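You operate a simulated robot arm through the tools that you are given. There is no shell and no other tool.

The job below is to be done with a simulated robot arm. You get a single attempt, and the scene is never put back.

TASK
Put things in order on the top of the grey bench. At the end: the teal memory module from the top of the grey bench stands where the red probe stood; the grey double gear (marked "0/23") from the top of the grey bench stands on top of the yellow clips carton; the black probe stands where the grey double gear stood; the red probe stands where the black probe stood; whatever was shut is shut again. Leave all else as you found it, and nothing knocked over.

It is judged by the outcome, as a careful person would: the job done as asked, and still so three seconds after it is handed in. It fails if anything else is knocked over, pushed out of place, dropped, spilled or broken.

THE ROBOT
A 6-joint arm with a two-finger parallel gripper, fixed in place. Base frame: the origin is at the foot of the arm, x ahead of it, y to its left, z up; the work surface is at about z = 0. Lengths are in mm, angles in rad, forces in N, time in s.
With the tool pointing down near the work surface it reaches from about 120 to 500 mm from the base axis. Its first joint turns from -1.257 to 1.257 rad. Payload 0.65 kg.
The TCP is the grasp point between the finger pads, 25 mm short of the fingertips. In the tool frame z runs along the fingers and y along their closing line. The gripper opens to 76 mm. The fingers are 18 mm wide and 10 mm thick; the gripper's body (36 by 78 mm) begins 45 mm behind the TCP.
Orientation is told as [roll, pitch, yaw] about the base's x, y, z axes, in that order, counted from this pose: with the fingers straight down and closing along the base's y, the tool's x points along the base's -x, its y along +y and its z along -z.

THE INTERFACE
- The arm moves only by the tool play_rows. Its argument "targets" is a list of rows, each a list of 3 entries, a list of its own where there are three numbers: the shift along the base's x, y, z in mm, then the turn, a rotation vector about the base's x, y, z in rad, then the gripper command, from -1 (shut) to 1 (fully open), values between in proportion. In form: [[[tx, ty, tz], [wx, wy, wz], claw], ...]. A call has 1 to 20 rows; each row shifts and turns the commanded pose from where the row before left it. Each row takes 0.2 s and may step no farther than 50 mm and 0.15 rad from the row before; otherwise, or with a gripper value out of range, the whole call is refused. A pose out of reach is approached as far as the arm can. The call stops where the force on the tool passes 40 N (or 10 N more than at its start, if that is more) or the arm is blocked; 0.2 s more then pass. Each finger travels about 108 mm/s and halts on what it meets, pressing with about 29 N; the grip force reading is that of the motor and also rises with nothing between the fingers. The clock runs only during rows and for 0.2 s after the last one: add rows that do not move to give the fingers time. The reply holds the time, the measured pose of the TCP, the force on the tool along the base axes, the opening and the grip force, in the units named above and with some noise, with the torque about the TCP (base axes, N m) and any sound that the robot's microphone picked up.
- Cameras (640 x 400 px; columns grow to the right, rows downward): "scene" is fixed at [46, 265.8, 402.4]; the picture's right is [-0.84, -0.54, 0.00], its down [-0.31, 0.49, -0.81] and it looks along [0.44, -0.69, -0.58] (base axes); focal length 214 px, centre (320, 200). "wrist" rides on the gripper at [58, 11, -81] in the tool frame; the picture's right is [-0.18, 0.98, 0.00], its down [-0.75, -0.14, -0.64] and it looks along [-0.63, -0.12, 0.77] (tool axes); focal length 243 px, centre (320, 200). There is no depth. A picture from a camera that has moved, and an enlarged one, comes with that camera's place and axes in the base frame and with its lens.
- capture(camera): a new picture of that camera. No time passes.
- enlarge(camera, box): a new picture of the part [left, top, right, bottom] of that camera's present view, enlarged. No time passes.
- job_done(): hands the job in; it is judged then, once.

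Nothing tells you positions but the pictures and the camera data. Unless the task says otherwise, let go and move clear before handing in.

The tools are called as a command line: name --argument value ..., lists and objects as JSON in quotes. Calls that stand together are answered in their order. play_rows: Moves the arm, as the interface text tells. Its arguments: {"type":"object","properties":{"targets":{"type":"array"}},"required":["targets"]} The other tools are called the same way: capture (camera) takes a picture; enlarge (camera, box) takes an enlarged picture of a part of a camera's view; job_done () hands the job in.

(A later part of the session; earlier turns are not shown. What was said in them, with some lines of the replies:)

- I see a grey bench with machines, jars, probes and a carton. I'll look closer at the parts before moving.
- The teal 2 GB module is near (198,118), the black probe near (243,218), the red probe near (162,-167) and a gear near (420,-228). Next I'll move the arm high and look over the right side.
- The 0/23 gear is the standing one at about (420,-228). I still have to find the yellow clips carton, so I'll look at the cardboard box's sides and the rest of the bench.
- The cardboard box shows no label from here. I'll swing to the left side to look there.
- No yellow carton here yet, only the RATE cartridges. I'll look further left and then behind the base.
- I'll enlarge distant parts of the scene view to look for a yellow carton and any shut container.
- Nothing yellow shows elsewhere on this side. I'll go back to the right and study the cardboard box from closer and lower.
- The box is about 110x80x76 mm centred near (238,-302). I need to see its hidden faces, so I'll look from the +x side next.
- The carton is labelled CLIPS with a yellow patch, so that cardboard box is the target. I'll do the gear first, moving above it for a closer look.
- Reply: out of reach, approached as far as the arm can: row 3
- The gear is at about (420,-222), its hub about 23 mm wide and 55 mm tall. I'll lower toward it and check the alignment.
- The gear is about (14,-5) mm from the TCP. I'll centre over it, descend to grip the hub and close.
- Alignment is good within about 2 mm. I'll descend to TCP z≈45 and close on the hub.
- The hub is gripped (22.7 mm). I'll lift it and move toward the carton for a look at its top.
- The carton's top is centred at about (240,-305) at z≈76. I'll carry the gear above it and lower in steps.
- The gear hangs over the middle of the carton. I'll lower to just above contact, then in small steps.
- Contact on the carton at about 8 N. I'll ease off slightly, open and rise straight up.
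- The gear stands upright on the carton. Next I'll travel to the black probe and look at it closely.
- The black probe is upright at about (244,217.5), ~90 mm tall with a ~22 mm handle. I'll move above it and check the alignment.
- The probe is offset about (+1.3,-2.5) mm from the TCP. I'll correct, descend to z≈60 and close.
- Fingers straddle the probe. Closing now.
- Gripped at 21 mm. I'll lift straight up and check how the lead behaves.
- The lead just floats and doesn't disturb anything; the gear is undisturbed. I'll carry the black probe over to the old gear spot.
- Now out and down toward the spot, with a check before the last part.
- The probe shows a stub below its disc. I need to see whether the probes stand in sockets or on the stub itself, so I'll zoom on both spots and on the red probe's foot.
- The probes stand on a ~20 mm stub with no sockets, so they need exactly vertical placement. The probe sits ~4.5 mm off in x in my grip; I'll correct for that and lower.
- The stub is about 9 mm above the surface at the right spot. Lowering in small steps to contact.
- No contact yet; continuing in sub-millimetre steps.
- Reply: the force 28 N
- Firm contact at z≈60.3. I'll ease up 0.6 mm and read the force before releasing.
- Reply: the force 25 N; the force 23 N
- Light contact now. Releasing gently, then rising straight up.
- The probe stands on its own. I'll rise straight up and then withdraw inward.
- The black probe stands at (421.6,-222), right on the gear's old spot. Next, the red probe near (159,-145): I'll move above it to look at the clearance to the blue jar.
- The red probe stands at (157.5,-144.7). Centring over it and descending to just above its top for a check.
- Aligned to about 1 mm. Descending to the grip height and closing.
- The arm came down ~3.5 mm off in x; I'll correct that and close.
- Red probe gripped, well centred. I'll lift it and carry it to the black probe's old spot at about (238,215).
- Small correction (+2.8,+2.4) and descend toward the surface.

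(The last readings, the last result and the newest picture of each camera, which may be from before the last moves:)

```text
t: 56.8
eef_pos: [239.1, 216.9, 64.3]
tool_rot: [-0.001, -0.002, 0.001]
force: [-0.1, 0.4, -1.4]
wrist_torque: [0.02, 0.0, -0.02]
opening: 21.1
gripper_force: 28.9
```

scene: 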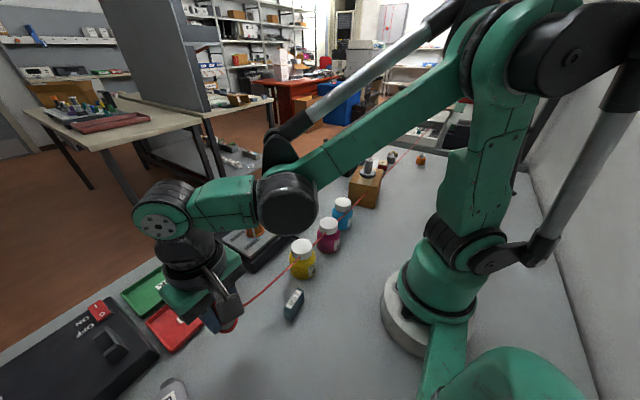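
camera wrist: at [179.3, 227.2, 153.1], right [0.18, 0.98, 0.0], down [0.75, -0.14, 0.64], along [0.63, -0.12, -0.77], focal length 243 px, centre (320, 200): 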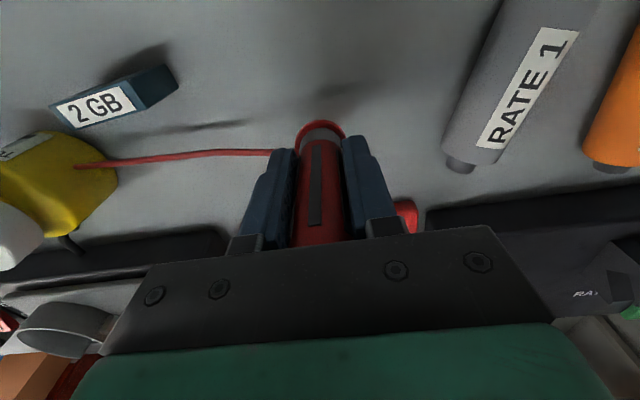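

play_rows --targets '[[[0, -0.6, -1.2], [0, 0, 0], -1], [[0, 0, 0], [0, 0, 0], -1]]'

play_rows --targets '[[[0, 0, -0.6], [0, 0, 0], -1], [[0, 0, 0], [0, 0, 0], -1]]'

play_rows --targets '[[[0, 0, -0.4], [0, 0, 0], -1], [[0, 0, 0], [0, 0, 0], -1]]'

```text
t: 57.4
eef_pos: [237.1, 215.6, 64.6]
tool_rot: [0.001, 0.0, 0.001]
force: [-0.1, -0.5, 0.2]
wrist_torque: [-0.03, -0.02, 0.01]
opening: 21.5
gripper_force: 28.7
```

```text
t: 58.0
eef_pos: [238.8, 215.0, 62.8]
tool_rot: [0.0, 0.0, 0.003]
force: [0.2, 0.1, 0.5]
wrist_torque: [0.0, 0.04, 0.01]
opening: 21.5
gripper_force: 29.1
```

```text
t: 58.6
eef_pos: [238.3, 215.0, 63.3]
tool_rot: [0.0, 0.001, 0.002]
force: [0.1, 0.5, -0.7]
wrist_torque: [0.0, -0.04, -0.02]
opening: 21.1
gripper_force: 28.4
```

play_rows --targets '[[[0, 0, -0.5], [0, 0, 0], -1], [[0, 0, 0], [0, 0, 0], -1]]'

play_rows --targets '[[[0, 0, -0.4], [0, 0, 0], -1], [[0, 0, 0], [0, 0, 0], -1]]'

capture --camera "wrist"

```text
t: 59.2
eef_pos: [239.1, 214.2, 62.5]
tool_rot: [-0.001, -0.001, 0.003]
force: [0.2, 0.8, -0.6]
wrist_torque: [-0.01, -0.04, -0.01]
opening: 21.1
gripper_force: 29.0
```

```text
t: 59.8
eef_pos: [238.9, 215.3, 62.6]
tool_rot: [0.0, 0.0, 0.001]
force: [0.0, 0.0, -0.2]
wrist_torque: [0.0, -0.01, 0.0]
opening: 21.3
gripper_force: 28.4
```

```text
taken
camera wrist: at [180.7, 226.0, 142.7], right [0.18, 0.98, 0.0], down [0.75, -0.14, 0.64], along [0.63, -0.12, -0.77], focal length 243 px, centre (320, 200)
```

wrist: 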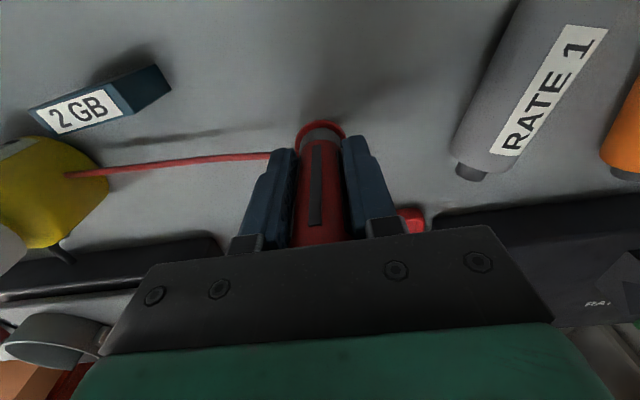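

Not touching yet; continuing in fine steps.

play_rows --targets '[[[0, 0, -0.4], [0, 0, 0], -1], [[0, 0, 0], [0, 0, 0], -1]]'

play_rows --targets '[[[0, 0, -0.4], [0, 0, 0], -1], [[0, 0, 0], [0, 0, 0], -1]]'

```text
t: 60.4
eef_pos: [239.2, 215.2, 60.5]
tool_rot: [-0.001, 0.0, 0.002]
force: [0.1, -0.6, 4.0]
wrist_torque: [-0.02, -0.01, -0.01]
opening: 21.4
gripper_force: 28.8
```

```text
t: 61.0
eef_pos: [238.7, 215.3, 61.5]
tool_rot: [0.0, -0.003, 0.002]
force: [1.5, 1.5, 17.7]
wrist_torque: [0.1, -0.17, -0.01]
opening: 21.3
gripper_force: 28.6
```

Contact. I'll ease up 0.3 mm and release gently.

play_rows --targets '[[[0, 0, 0.35], [0, 0, 0], -1], [[0, 0, 0], [0, 0, 0], -1]]'

play_rows --targets '[[[0, 0, 0], [0, 0, 0], -0.6], [[0, 0, 0], [0, 0, 0], -0.4], [[0, 0, 0], [0, 0, 0], -0.3], [[0, 0, 0], [0, 0, 0], -0.1], [[0, 0, 0], [0, 0, 0], 0.15], [[0, 0, 0], [0, 0, 0], 0.3], [[0, 0, 0], [0, 0, 0], 0.3]]'

capture --camera "wrist"

```text
t: 61.6
eef_pos: [237.8, 214.4, 60.8]
tool_rot: [0.0, 0.002, 0.003]
force: [-0.4, 0.2, 0.6]
wrist_torque: [0.04, 0.0, 0.0]
opening: 21.2
gripper_force: 29.1
```

```text
t: 63.2
eef_pos: [239.2, 214.7, 60.9]
tool_rot: [0.0, 0.001, 0.001]
force: [0.2, 0.6, 0.2]
wrist_torque: [-0.02, 0.01, -0.01]
opening: 49.4
gripper_force: 0.1
```

```text
taken
camera wrist: at [180.7, 225.7, 142.3], right [0.18, 0.98, 0.0], down [0.75, -0.14, 0.64], along [0.63, -0.12, -0.77], focal length 243 px, centre (320, 200)
```

wrist: 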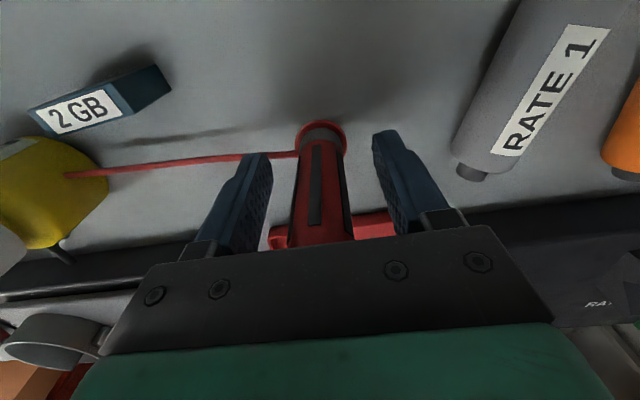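

The red probe stands free. Rising straight up and then looking at it and the module.

play_rows --targets '[[[0, 0, 15], [0, 0, 0], 0.3], [[0, 0, 25], [0, 0, 0], 0.3], [[0, 0, 30], [0, 0, 0], 0.3], [[0, 0, 30], [0, 0, 0], 0.3], [[0, 0, 30], [0, 0, 0], 0.3], [[-20, -20, 20], [0, 0, 0], 0.6], [[-20, -30, 0], [0, 0, 0], 1], [[0, -30, 0], [0, 0, 0], 1], [[0, 0, 0], [0, 0, 0], 1]]'

capture --camera "wrist"

capture --camera "scene"

```text
t: 65.2
eef_pos: [198.7, 136.3, 213.9]
tool_rot: [-0.001, 0.0, 0.003]
force: [0.3, 0.1, 0.4]
wrist_torque: [-0.01, -0.01, -0.01]
opening: 75.9
gripper_force: 0.0
```

```text
taken
camera wrist: at [140.3, 146.0, 295.1], right [0.18, 0.98, 0.0], down [0.75, -0.14, 0.64], along [0.63, -0.12, -0.77], focal length 243 px, centre (320, 200)
```

wrist: 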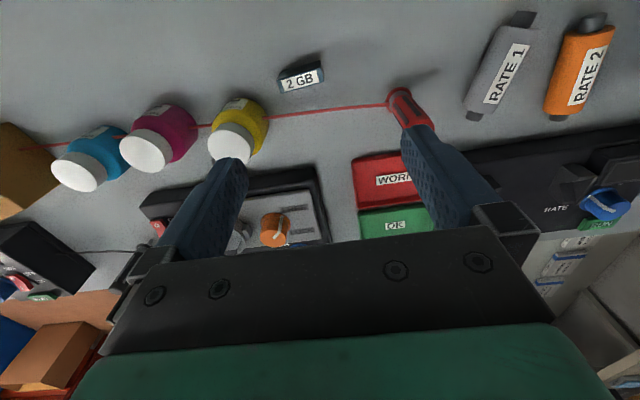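

```text
taken
```

scene: 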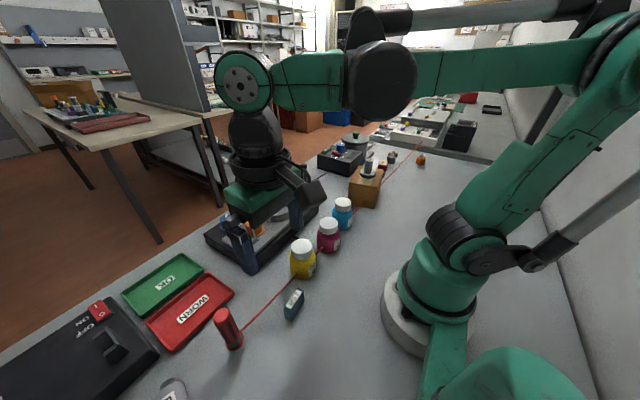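

The red probe stands where the black one was. Now the teal module: enlarging it for its pose.

enlarge --camera "wrist" --box '[250, 40, 350, 110]'

enlarge --camera "scene" --box '[260, 270, 330, 340]'

enlarge --camera "scene" --box '[190, 290, 310, 370]'

```text
5.71 times, centred on (300, 75) of wrist
camera zoom: at [140.3, 146.0, 295.1], right [0.18, 0.98, 0.0], down [0.75, -0.14, 0.64], along [0.63, -0.12, -0.77], focal length 1386 px, centre (434, 914)
```

zoom: 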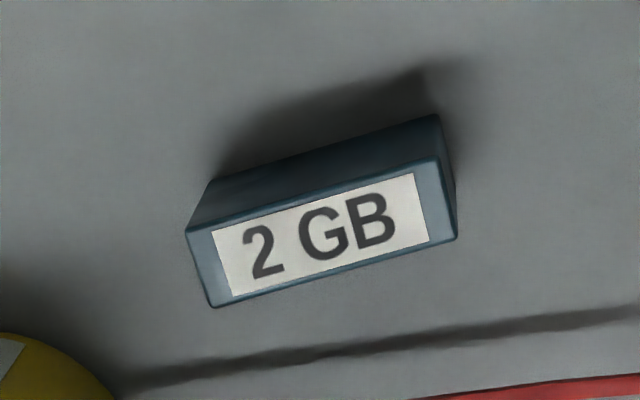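

```text
5.71 times, centred on (295, 305) of scene
camera zoom: at [46.0, 265.8, 402.4], right [-0.84, -0.54, 0.0], down [-0.31, 0.49, -0.81], along [0.44, -0.69, -0.58], focal length 1226 px, centre (463, -400)
```

zoom: 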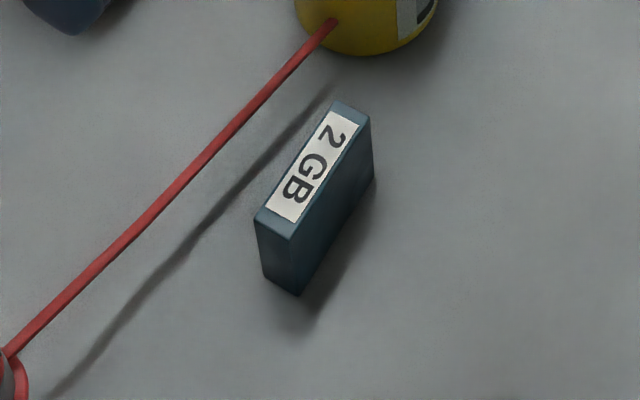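

```text
5.00 times, centred on (250, 330) of scene
camera zoom: at [46.0, 265.8, 402.4], right [-0.84, -0.54, 0.0], down [-0.31, 0.49, -0.81], along [0.44, -0.69, -0.58], focal length 1072 px, centre (670, -450)
```

zoom: 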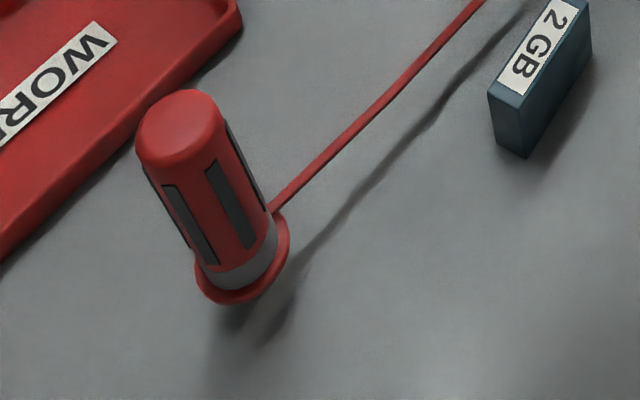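

The module is about 45x13x37 mm, centred at (199,115) with its long side nearly along y. I'll turn the gripper so it closes across the thin side and view it again.

play_rows --targets '[[[0, -3, 0], [0, 0, -0.15], 1], [[0, -3, 0], [0, 0, -0.15], 1], [[0, -3, 0], [0, 0, -0.15], 1], [[0, -3, 0], [0, 0, -0.15], 1], [[0, -3, 0], [0, 0, -0.15], 1], [[0, -3, 0], [0, 0, -0.15], 1], [[0, -3, 0], [0, 0, -0.15], 1], [[0, 0, -15], [0, 0, -0.15], 1], [[0, 0, -25], [0, 0, -0.15], 1], [[0, 0, -30], [0, 0, -0.15], 0.5], [[0, 0, 0], [0, 0, -0.008], 0.1], [[0, 0, 0], [0, 0, 0], 0.1]]'

capture --camera "wrist"

enlarge --camera "wrist" --box '[250, 50, 390, 180]'

```text
t: 67.8
eef_pos: [200.4, 113.9, 139.8]
tool_rot: [0.0, 0.001, -1.505]
force: [-0.6, -0.4, 0.5]
wrist_torque: [0.03, -0.04, 0.03]
opening: 41.8
gripper_force: 0.0
```

```text
taken
camera wrist: at [207.9, 172.9, 221.3], right [0.99, -0.12, 0.0], down [-0.09, -0.76, 0.64], along [-0.08, -0.64, -0.77], focal length 243 px, centre (320, 200)
```

wrist: 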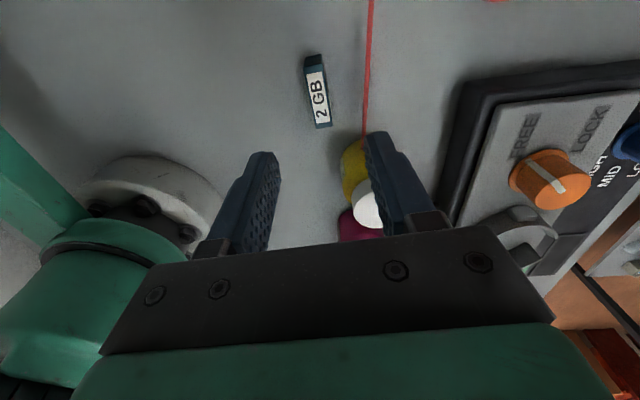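

```text
3.08 times, centred on (320, 115) of wrist
camera zoom: at [207.9, 172.9, 221.3], right [0.99, -0.12, 0.0], down [-0.09, -0.76, 0.64], along [-0.08, -0.64, -0.77], focal length 746 px, centre (320, 462)
```

zoom: 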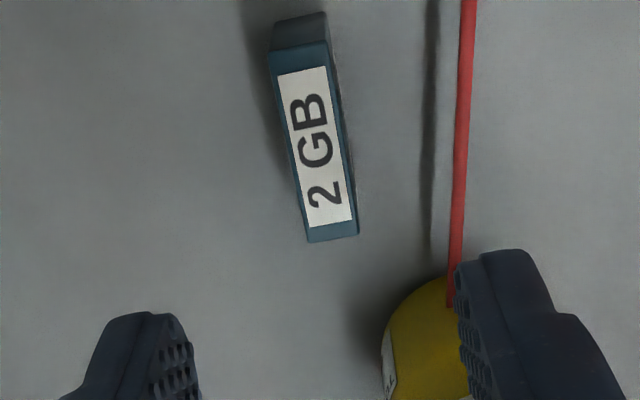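

Module centre is about 2 mm from the TCP. Descending partway to recheck.

play_rows --targets '[[[-0.2, 2.2, -20], [0, 0, 0], 0.1], [[0, 0, -25], [0, 0, 0], 0.1], [[0, 0, -22], [0, 0, 0], 0.1], [[0, 0, 0], [0, 0, 0], 0.1]]'

capture --camera "wrist"

```text
t: 68.8
eef_pos: [200.1, 114.0, 78.2]
tool_rot: [-0.001, -0.001, -1.505]
force: [0.3, -0.5, 0.6]
wrist_torque: [0.0, 0.03, 0.02]
opening: 41.9
gripper_force: 0.0
```

```text
taken
camera wrist: at [207.5, 173.3, 157.7], right [0.99, -0.12, 0.0], down [-0.09, -0.76, 0.64], along [-0.08, -0.64, -0.77], focal length 243 px, centre (320, 200)
```

wrist: 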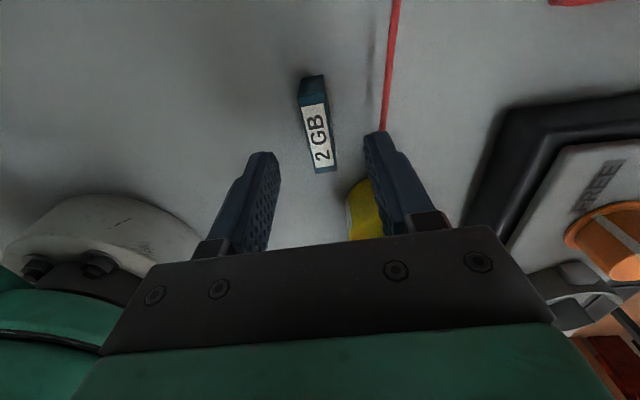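

play_rows --targets '[[[-0.3, 3, -5], [0, 0, 0], 0.1], [[0, 0, -20], [0, 0, 0], 0.1], [[0, 0, -18], [0, 0, 0], 0.1], [[0, 0, 0], [0, 0, 0], 0.1]]'

capture --camera "wrist"

```text
t: 69.8
eef_pos: [198.4, 118.8, 31.8]
tool_rot: [0.0, 0.001, -1.509]
force: [0.0, -0.6, 0.2]
wrist_torque: [0.0, -0.02, -0.04]
opening: 42.0
gripper_force: 0.1
```

```text
taken
camera wrist: at [205.1, 177.2, 112.6], right [0.99, -0.12, 0.0], down [-0.09, -0.76, 0.64], along [-0.08, -0.64, -0.77], focal length 243 px, centre (320, 200)
```

wrist: 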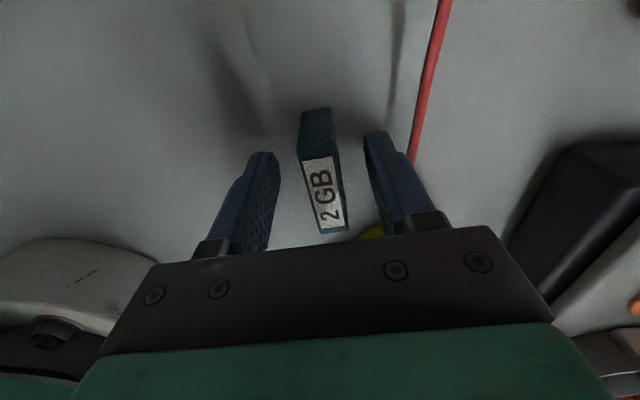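

Fingers straddle the module; small correction, then close.

play_rows --targets '[[[1.5, -1, 0], [0, 0, 0], 0.1], [[0, 0, 0], [0, 0, 0], 0.1], [[0, 0, 0], [0, 0, 0], -0.3], [[0, 0, 0], [0, 0, 0], -0.6], [[0, 0, 0], [0, 0, 0], -1], [[0, 0, 0], [0, 0, 0], -1], [[0, 0, 0], [0, 0, 0], -1]]'

capture --camera "wrist"

```text
t: 71.4
eef_pos: [200.8, 117.5, 31.7]
tool_rot: [0.002, 0.002, -1.507]
force: [-0.3, -0.1, 0.2]
wrist_torque: [0.05, 0.03, 0.03]
opening: 13.0
gripper_force: 28.3
```

```text
taken
camera wrist: at [207.3, 176.3, 112.1], right [0.99, -0.12, 0.0], down [-0.09, -0.76, 0.64], along [-0.08, -0.64, -0.77], focal length 243 px, centre (320, 200)
```

wrist: 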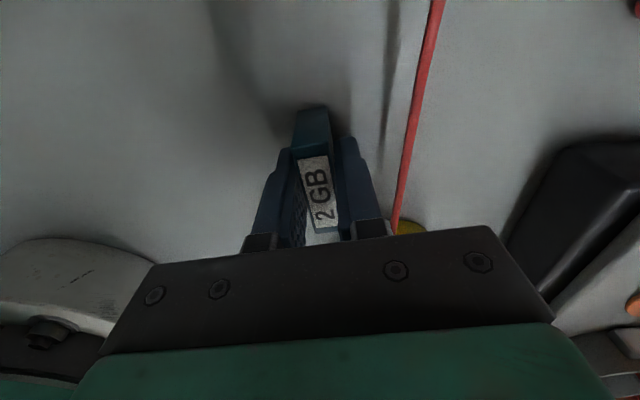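

Module gripped (13 mm). Lifting and carrying it to the red probe's old spot at (157.7,-145).

play_rows --targets '[[[0, 0, 10], [0, 0, 0], -1], [[0, 0, 30], [0, 0, 0], -1], [[0, 0, 40], [0, 0, 0], -1], [[0, 0, 40], [0, 0, 0], -1], [[-3, -38, 0], [0, 0, 0], -1], [[-3, -38, 0], [0, 0, 0], -1], [[-3, -38, 0], [0, 0, 0], -1], [[-3, -38, 0], [0, 0, 0], -1], [[-8, -38, 0], [0, 0, 0], -1], [[-10, -38, 0], [0, 0, 0], -1], [[-12, -35, 0], [0, 0, 0], -1], [[0, 0, 0], [0, 0, 0], -1]]'

capture --camera "scene"

capture --camera "wrist"

```text
t: 74.0
eef_pos: [157.6, -142.0, 151.5]
tool_rot: [0.001, -0.001, -1.505]
force: [0.3, -0.1, -0.7]
wrist_torque: [0.03, -0.01, -0.02]
opening: 13.0
gripper_force: 28.8
```

```text
taken
```

scene: 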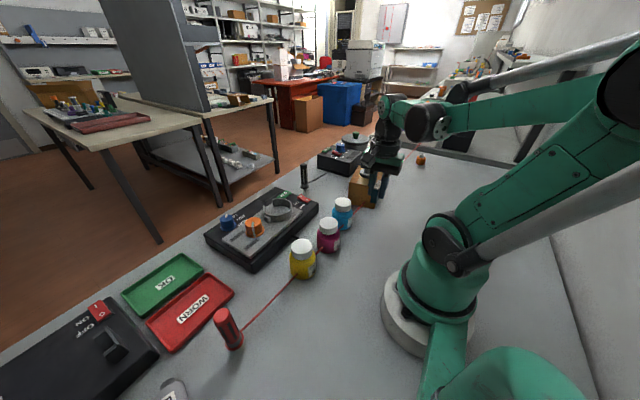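

```text
taken
camera wrist: at [165.0, -83.2, 231.6], right [0.99, -0.12, 0.0], down [-0.09, -0.76, 0.64], along [-0.08, -0.64, -0.77], focal length 243 px, centre (320, 200)
```

wrist: 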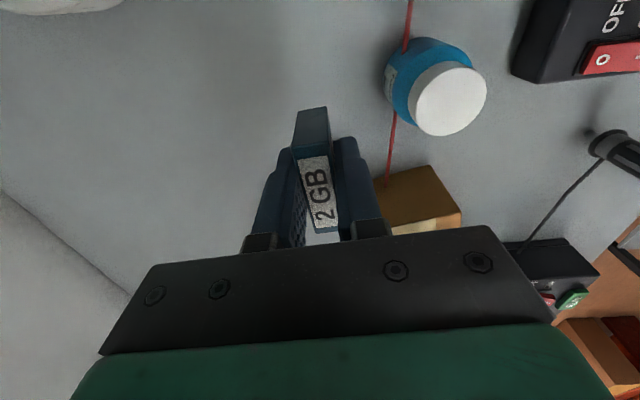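

Above the spot with the jar well clear. Correcting 4 mm in y and descending.

play_rows --targets '[[[0, -4, -20], [0, 0, 0], -1], [[0, 0, -40], [0, 0, 0], -1], [[0, 0, -40], [0, 0, 0], -1], [[0, 0, 0], [0, 0, 0], -1]]'

capture --camera "wrist"

enlarge --camera "scene" --box '[330, 170, 430, 250]'

```text
t: 75.0
eef_pos: [158.9, -146.6, 52.6]
tool_rot: [0.0, -0.002, -1.507]
force: [-0.6, -0.1, -0.6]
wrist_torque: [0.01, -0.03, 0.01]
opening: 13.4
gripper_force: 29.1
```

```text
taken
camera wrist: at [166.4, -87.2, 133.3], right [0.99, -0.12, 0.0], down [-0.09, -0.76, 0.64], along [-0.08, -0.64, -0.77], focal length 243 px, centre (320, 200)
```

wrist: 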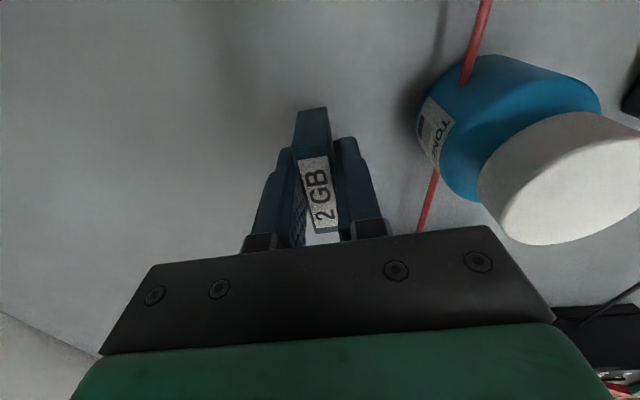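

```text
5.00 times, centred on (380, 210) of scene
camera zoom: at [46.0, 265.8, 402.4], right [-0.84, -0.54, 0.0], down [-0.31, 0.49, -0.81], along [0.44, -0.69, -0.58], focal length 1072 px, centre (20, 150)
```

zoom: 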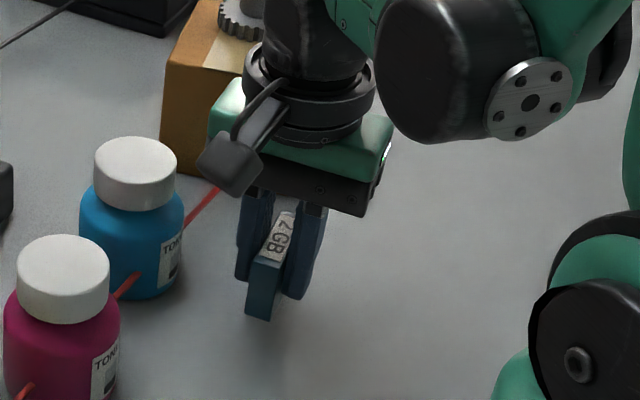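

play_rows --targets '[[[-1.2, 0.3, -8], [0, 0, 0], -1], [[0, 0, -8], [0, 0, 0], -1], [[0, 0, 0], [0, 0, 0], -1]]'

play_rows --targets '[[[0, 0, -1.5], [0, 0, 0], -1], [[0, 0, 0], [0, 0, 0], -1]]'

play_rows --targets '[[[0, 0, -0.8], [0, 0, 0], -1], [[0, 0, 0], [0, 0, 0], -1]]'

```text
t: 75.8
eef_pos: [155.2, -148.5, 36.1]
tool_rot: [0.0, -0.001, -1.508]
force: [-0.2, 0.1, 0.5]
wrist_torque: [-0.02, 0.01, 0.04]
opening: 13.2
gripper_force: 29.5
```

```text
t: 76.4
eef_pos: [156.2, -147.0, 34.2]
tool_rot: [0.001, 0.0, -1.506]
force: [-0.4, -0.4, -0.7]
wrist_torque: [0.0, 0.03, 0.02]
opening: 13.0
gripper_force: 28.8
```

```text
t: 77.0
eef_pos: [155.8, -147.2, 33.6]
tool_rot: [0.0, 0.002, -1.506]
force: [1.0, -0.3, -0.2]
wrist_torque: [-0.02, 0.02, 0.03]
opening: 12.8
gripper_force: 28.9
```

play_rows --targets '[[[1.8, 1.2, 0], [0, 0, 0], -1], [[0, 0, -0.8], [0, 0, 0], -1], [[0, 0, 0], [0, 0, 0], -1]]'

play_rows --targets '[[[0, 0, -0.6], [0, 0, 0], -1], [[0, 0, 0], [0, 0, 0], -1]]'

play_rows --targets '[[[0, 0, -0.5], [0, 0, 0], -1], [[0, 0, 0], [0, 0, 0], -1]]'

```text
t: 77.8
eef_pos: [158.2, -146.8, 32.0]
tool_rot: [0.0, 0.0, -1.507]
force: [-0.9, -0.2, -0.7]
wrist_torque: [0.02, 0.01, 0.05]
opening: 13.0
gripper_force: 28.7
```

```text
t: 78.4
eef_pos: [158.8, -148.8, 31.3]
tool_rot: [-0.001, 0.0, -1.505]
force: [-1.4, -0.1, 14.8]
wrist_torque: [-0.03, 0.03, -0.03]
opening: 13.1
gripper_force: 28.6
```

```text
t: 79.0
eef_pos: [158.4, -148.0, 31.5]
tool_rot: [0.001, -0.001, -1.507]
force: [1.3, 1.9, 4.0]
wrist_torque: [0.05, -0.04, -0.02]
opening: 13.0
gripper_force: 28.7
```

Contact made. I'll check the picture, then release.

capture --camera "wrist"

play_rows --targets '[[[0, 0, 0.2], [0, 0, 0], -0.8], [[0, 0, 0], [0, 0, 0], -0.65], [[0, 0, 0], [0, 0, 0], -0.5], [[0, 0, 0], [0, 0, 0], -0.3], [[0, 0, 0], [0, 0, 0], -0.1], [[0, 0, 0], [0, 0, 0], -0.1]]'

capture --camera "wrist"

```text
taken
camera wrist: at [165.4, -89.5, 112.1], right [0.99, -0.12, 0.0], down [-0.09, -0.76, 0.64], along [-0.08, -0.64, -0.77], focal length 243 px, centre (320, 200)
```

wrist: 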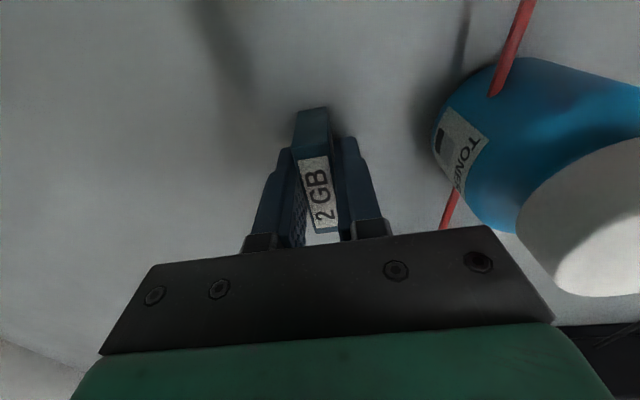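

```text
t: 80.4
eef_pos: [157.9, -148.1, 31.6]
tool_rot: [0.0, 0.0, -1.507]
force: [-0.3, 0.2, 0.6]
wrist_torque: [-0.02, -0.01, -0.01]
opening: 34.2
gripper_force: 0.1
```

```text
taken
camera wrist: at [165.3, -89.0, 112.5], right [0.99, -0.12, 0.0], down [-0.09, -0.76, 0.64], along [-0.08, -0.64, -0.77], focal length 243 px, centre (320, 200)
```

wrist: 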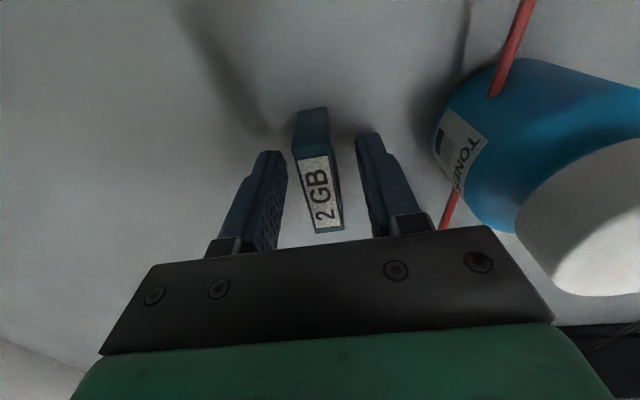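

Module released and standing. Rising straight up and moving clear for a final check.

play_rows --targets '[[[0, 0, 15], [0, 0, 0], -0.1], [[0, 0, 30], [0, 0, 0], -0.1], [[0, 0, 40], [0, 0, 0], -0.1], [[0, 0, 45], [0, 0, 0], -0.1], [[0, 0, 45], [0, 0, 0], 0.3], [[10, 30, 40], [0, 0, 0.15], 1], [[15, 30, 30], [0, 0, 0.15], 1], [[15, 30, 10], [0, 0, 0.15], 1], [[15, 0, 0], [0, 0, 0.15], 1], [[15, 0, 0], [0, 0, 0.15], 1], [[0, 0, 0], [0, 0, 0], 1]]'

capture --camera "wrist"

capture --camera "scene"

```text
refused: row 6 steps farther than a row can; nothing moved
```

```text
taken
camera wrist: at [165.3, -89.0, 112.5], right [0.99, -0.12, 0.0], down [-0.09, -0.76, 0.64], along [-0.08, -0.64, -0.77], focal length 243 px, centre (320, 200)
```

wrist: 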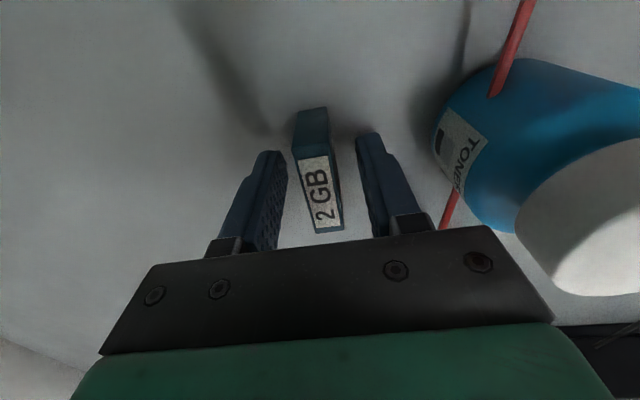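

```text
taken
```

scene: 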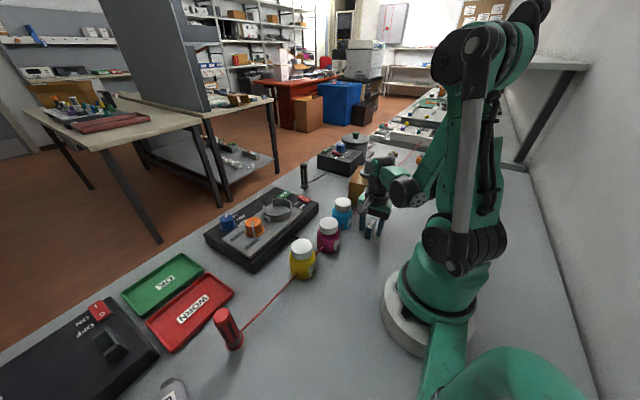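

That call was refused because one row was too long; nothing moved. I'll repeat it with shorter steps.

play_rows --targets '[[[0, 0, 15], [0, 0, 0], -0.1], [[0, 0, 30], [0, 0, 0], -0.1], [[0, 0, 40], [0, 0, 0], -0.1], [[0, 0, 45], [0, 0, 0], -0.1], [[0, 0, 45], [0, 0, 0], 0.3], [[10, 30, 25], [0, 0, 0.15], 1], [[15, 30, 25], [0, 0, 0.15], 1], [[15, 30, 10], [0, 0, 0.15], 1], [[15, 0, 0], [0, 0, 0.15], 1], [[15, 0, 0], [0, 0, 0.15], 1], [[0, 0, 0], [0, 0, 0], 1]]'

capture --camera "wrist"

capture --camera "scene"

```text
t: 82.8
eef_pos: [226.5, -59.2, 267.3]
tool_rot: [-0.001, -0.001, -0.755]
force: [0.1, 0.2, 0.3]
wrist_torque: [-0.03, 0.0, -0.01]
opening: 75.8
gripper_force: 0.0
```

```text
taken
camera wrist: at [191.9, -11.0, 347.0], right [0.81, 0.59, 0.0], down [0.45, -0.62, 0.64], along [0.38, -0.52, -0.77], focal length 243 px, centre (320, 200)
```

wrist: 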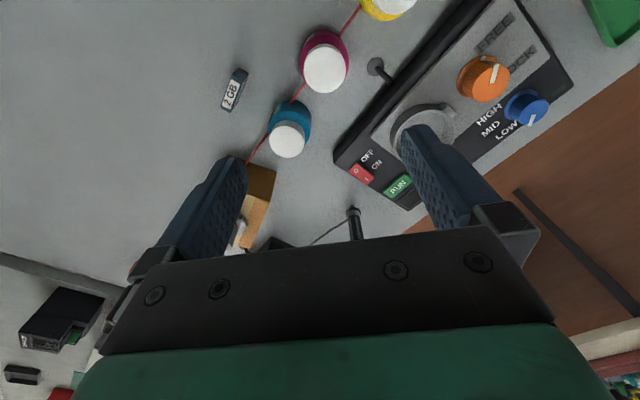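

```text
taken
```

scene: 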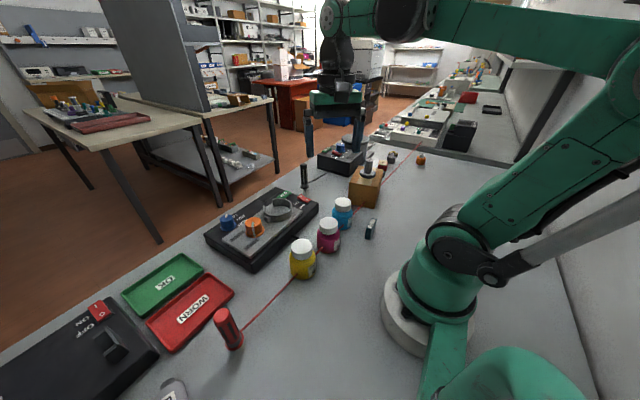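

Everything seems in place. A last close look at each placed object before handing in.

enlarge --camera "scene" --box '[280, 120, 460, 240]'

enlarge --camera "scene" --box '[180, 200, 400, 360]'

play_rows --targets '[[[0, 0, 0], [0, 0, 0], 1], [[0, 0, 0], [0, 0, 0], 1], [[0, 0, 0], [0, 0, 0], 1], [[0, 0, 0], [0, 0, 0], 1], [[0, 0, 0], [0, 0, 0], 1], [[0, 0, 0], [0, 0, 0], 1], [[0, 0, 0], [0, 0, 0], 1], [[0, 0, 0], [0, 0, 0], 1], [[0, 0, 0], [0, 0, 0], 1], [[0, 0, 0], [0, 0, 0], 1]]'

capture --camera "scene"

```text
3.33 times, centred on (370, 180) of scene
camera zoom: at [46.0, 265.8, 402.4], right [-0.84, -0.54, 0.0], down [-0.31, 0.49, -0.81], along [0.44, -0.69, -0.58], focal length 715 px, centre (153, 267)
```

zoom: 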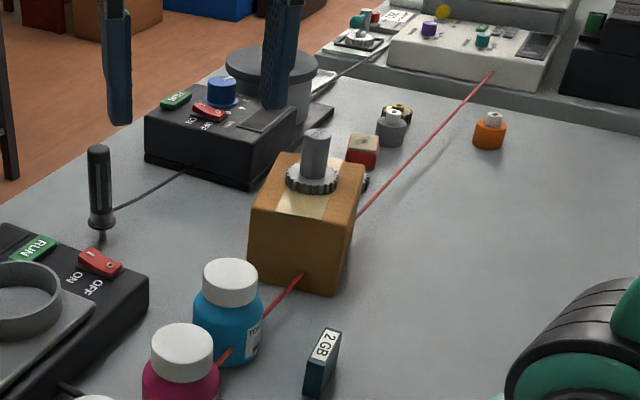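

```text
2.50 times, centred on (290, 280) of scene
camera zoom: at [46.0, 265.8, 402.4], right [-0.84, -0.54, 0.0], down [-0.31, 0.49, -0.81], along [0.44, -0.69, -0.58], focal length 536 px, centre (395, 0)
```

zoom: 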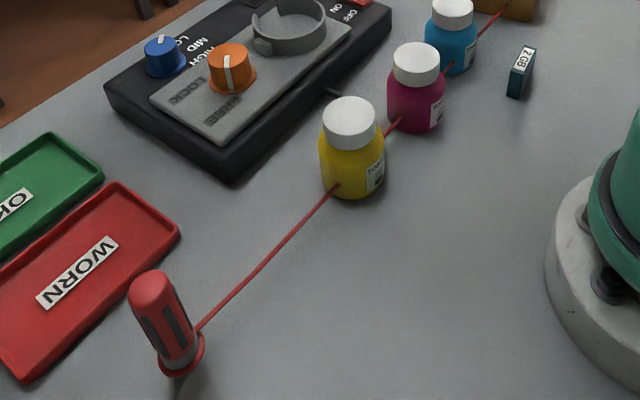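

```text
t: 85.0
eef_pos: [227.2, -58.6, 266.1]
tool_rot: [0.0, 0.001, -0.756]
force: [-0.3, 0.5, -0.6]
wrist_torque: [-0.02, -0.02, 0.01]
opening: 76.1
gripper_force: 0.0
```

```text
taken
```

scene: 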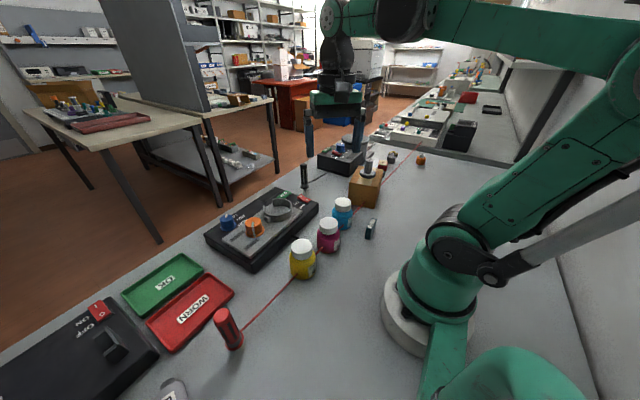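

The gear stands on the clips carton, the black probe where the gear was, the red probe where the black one was, and the module where the red one was. All of it held still for two seconds, nothing else moved, I opened nothing, and the gripper is clear, so I'm handing in.

job_done

```text
The job is handed in.
```

The job is handed in. All four objects are where you asked, and nothing else on the bench moved or fell in the final pictures.

| Object | Now stands | Position (x, y in mm) |
|---|---|---|
| Grey double gear "0/23" | On top of the clips carton, about mid-top | (241, -305) |
| Black probe | Where the gear stood | (421.6, -222) |
| Red probe | Where the black probe stood | (239, 215) |
| Teal memory module | Where the red probe stood | (158, -147) |

- **Accuracy:** by my camera estimates, each swapped object is within about 2 mm of the old spot.
- **Carton:** I took the cardboard box marked CLIPS with a yellow patch on its label to be the yellow clips carton. I found no other carton on the bench.
- **Probes:** both stand upright on their small stub feet, so they are easier to tip than they look. They stayed still for the two seconds I watched before handing in.
- **Leads:** each probe's lead moved with it. The black lead now runs behind the device with the lidded pot, and the red one runs along the row of jars.
- **Shut things:** I opened nothing, so there was nothing to shut again.
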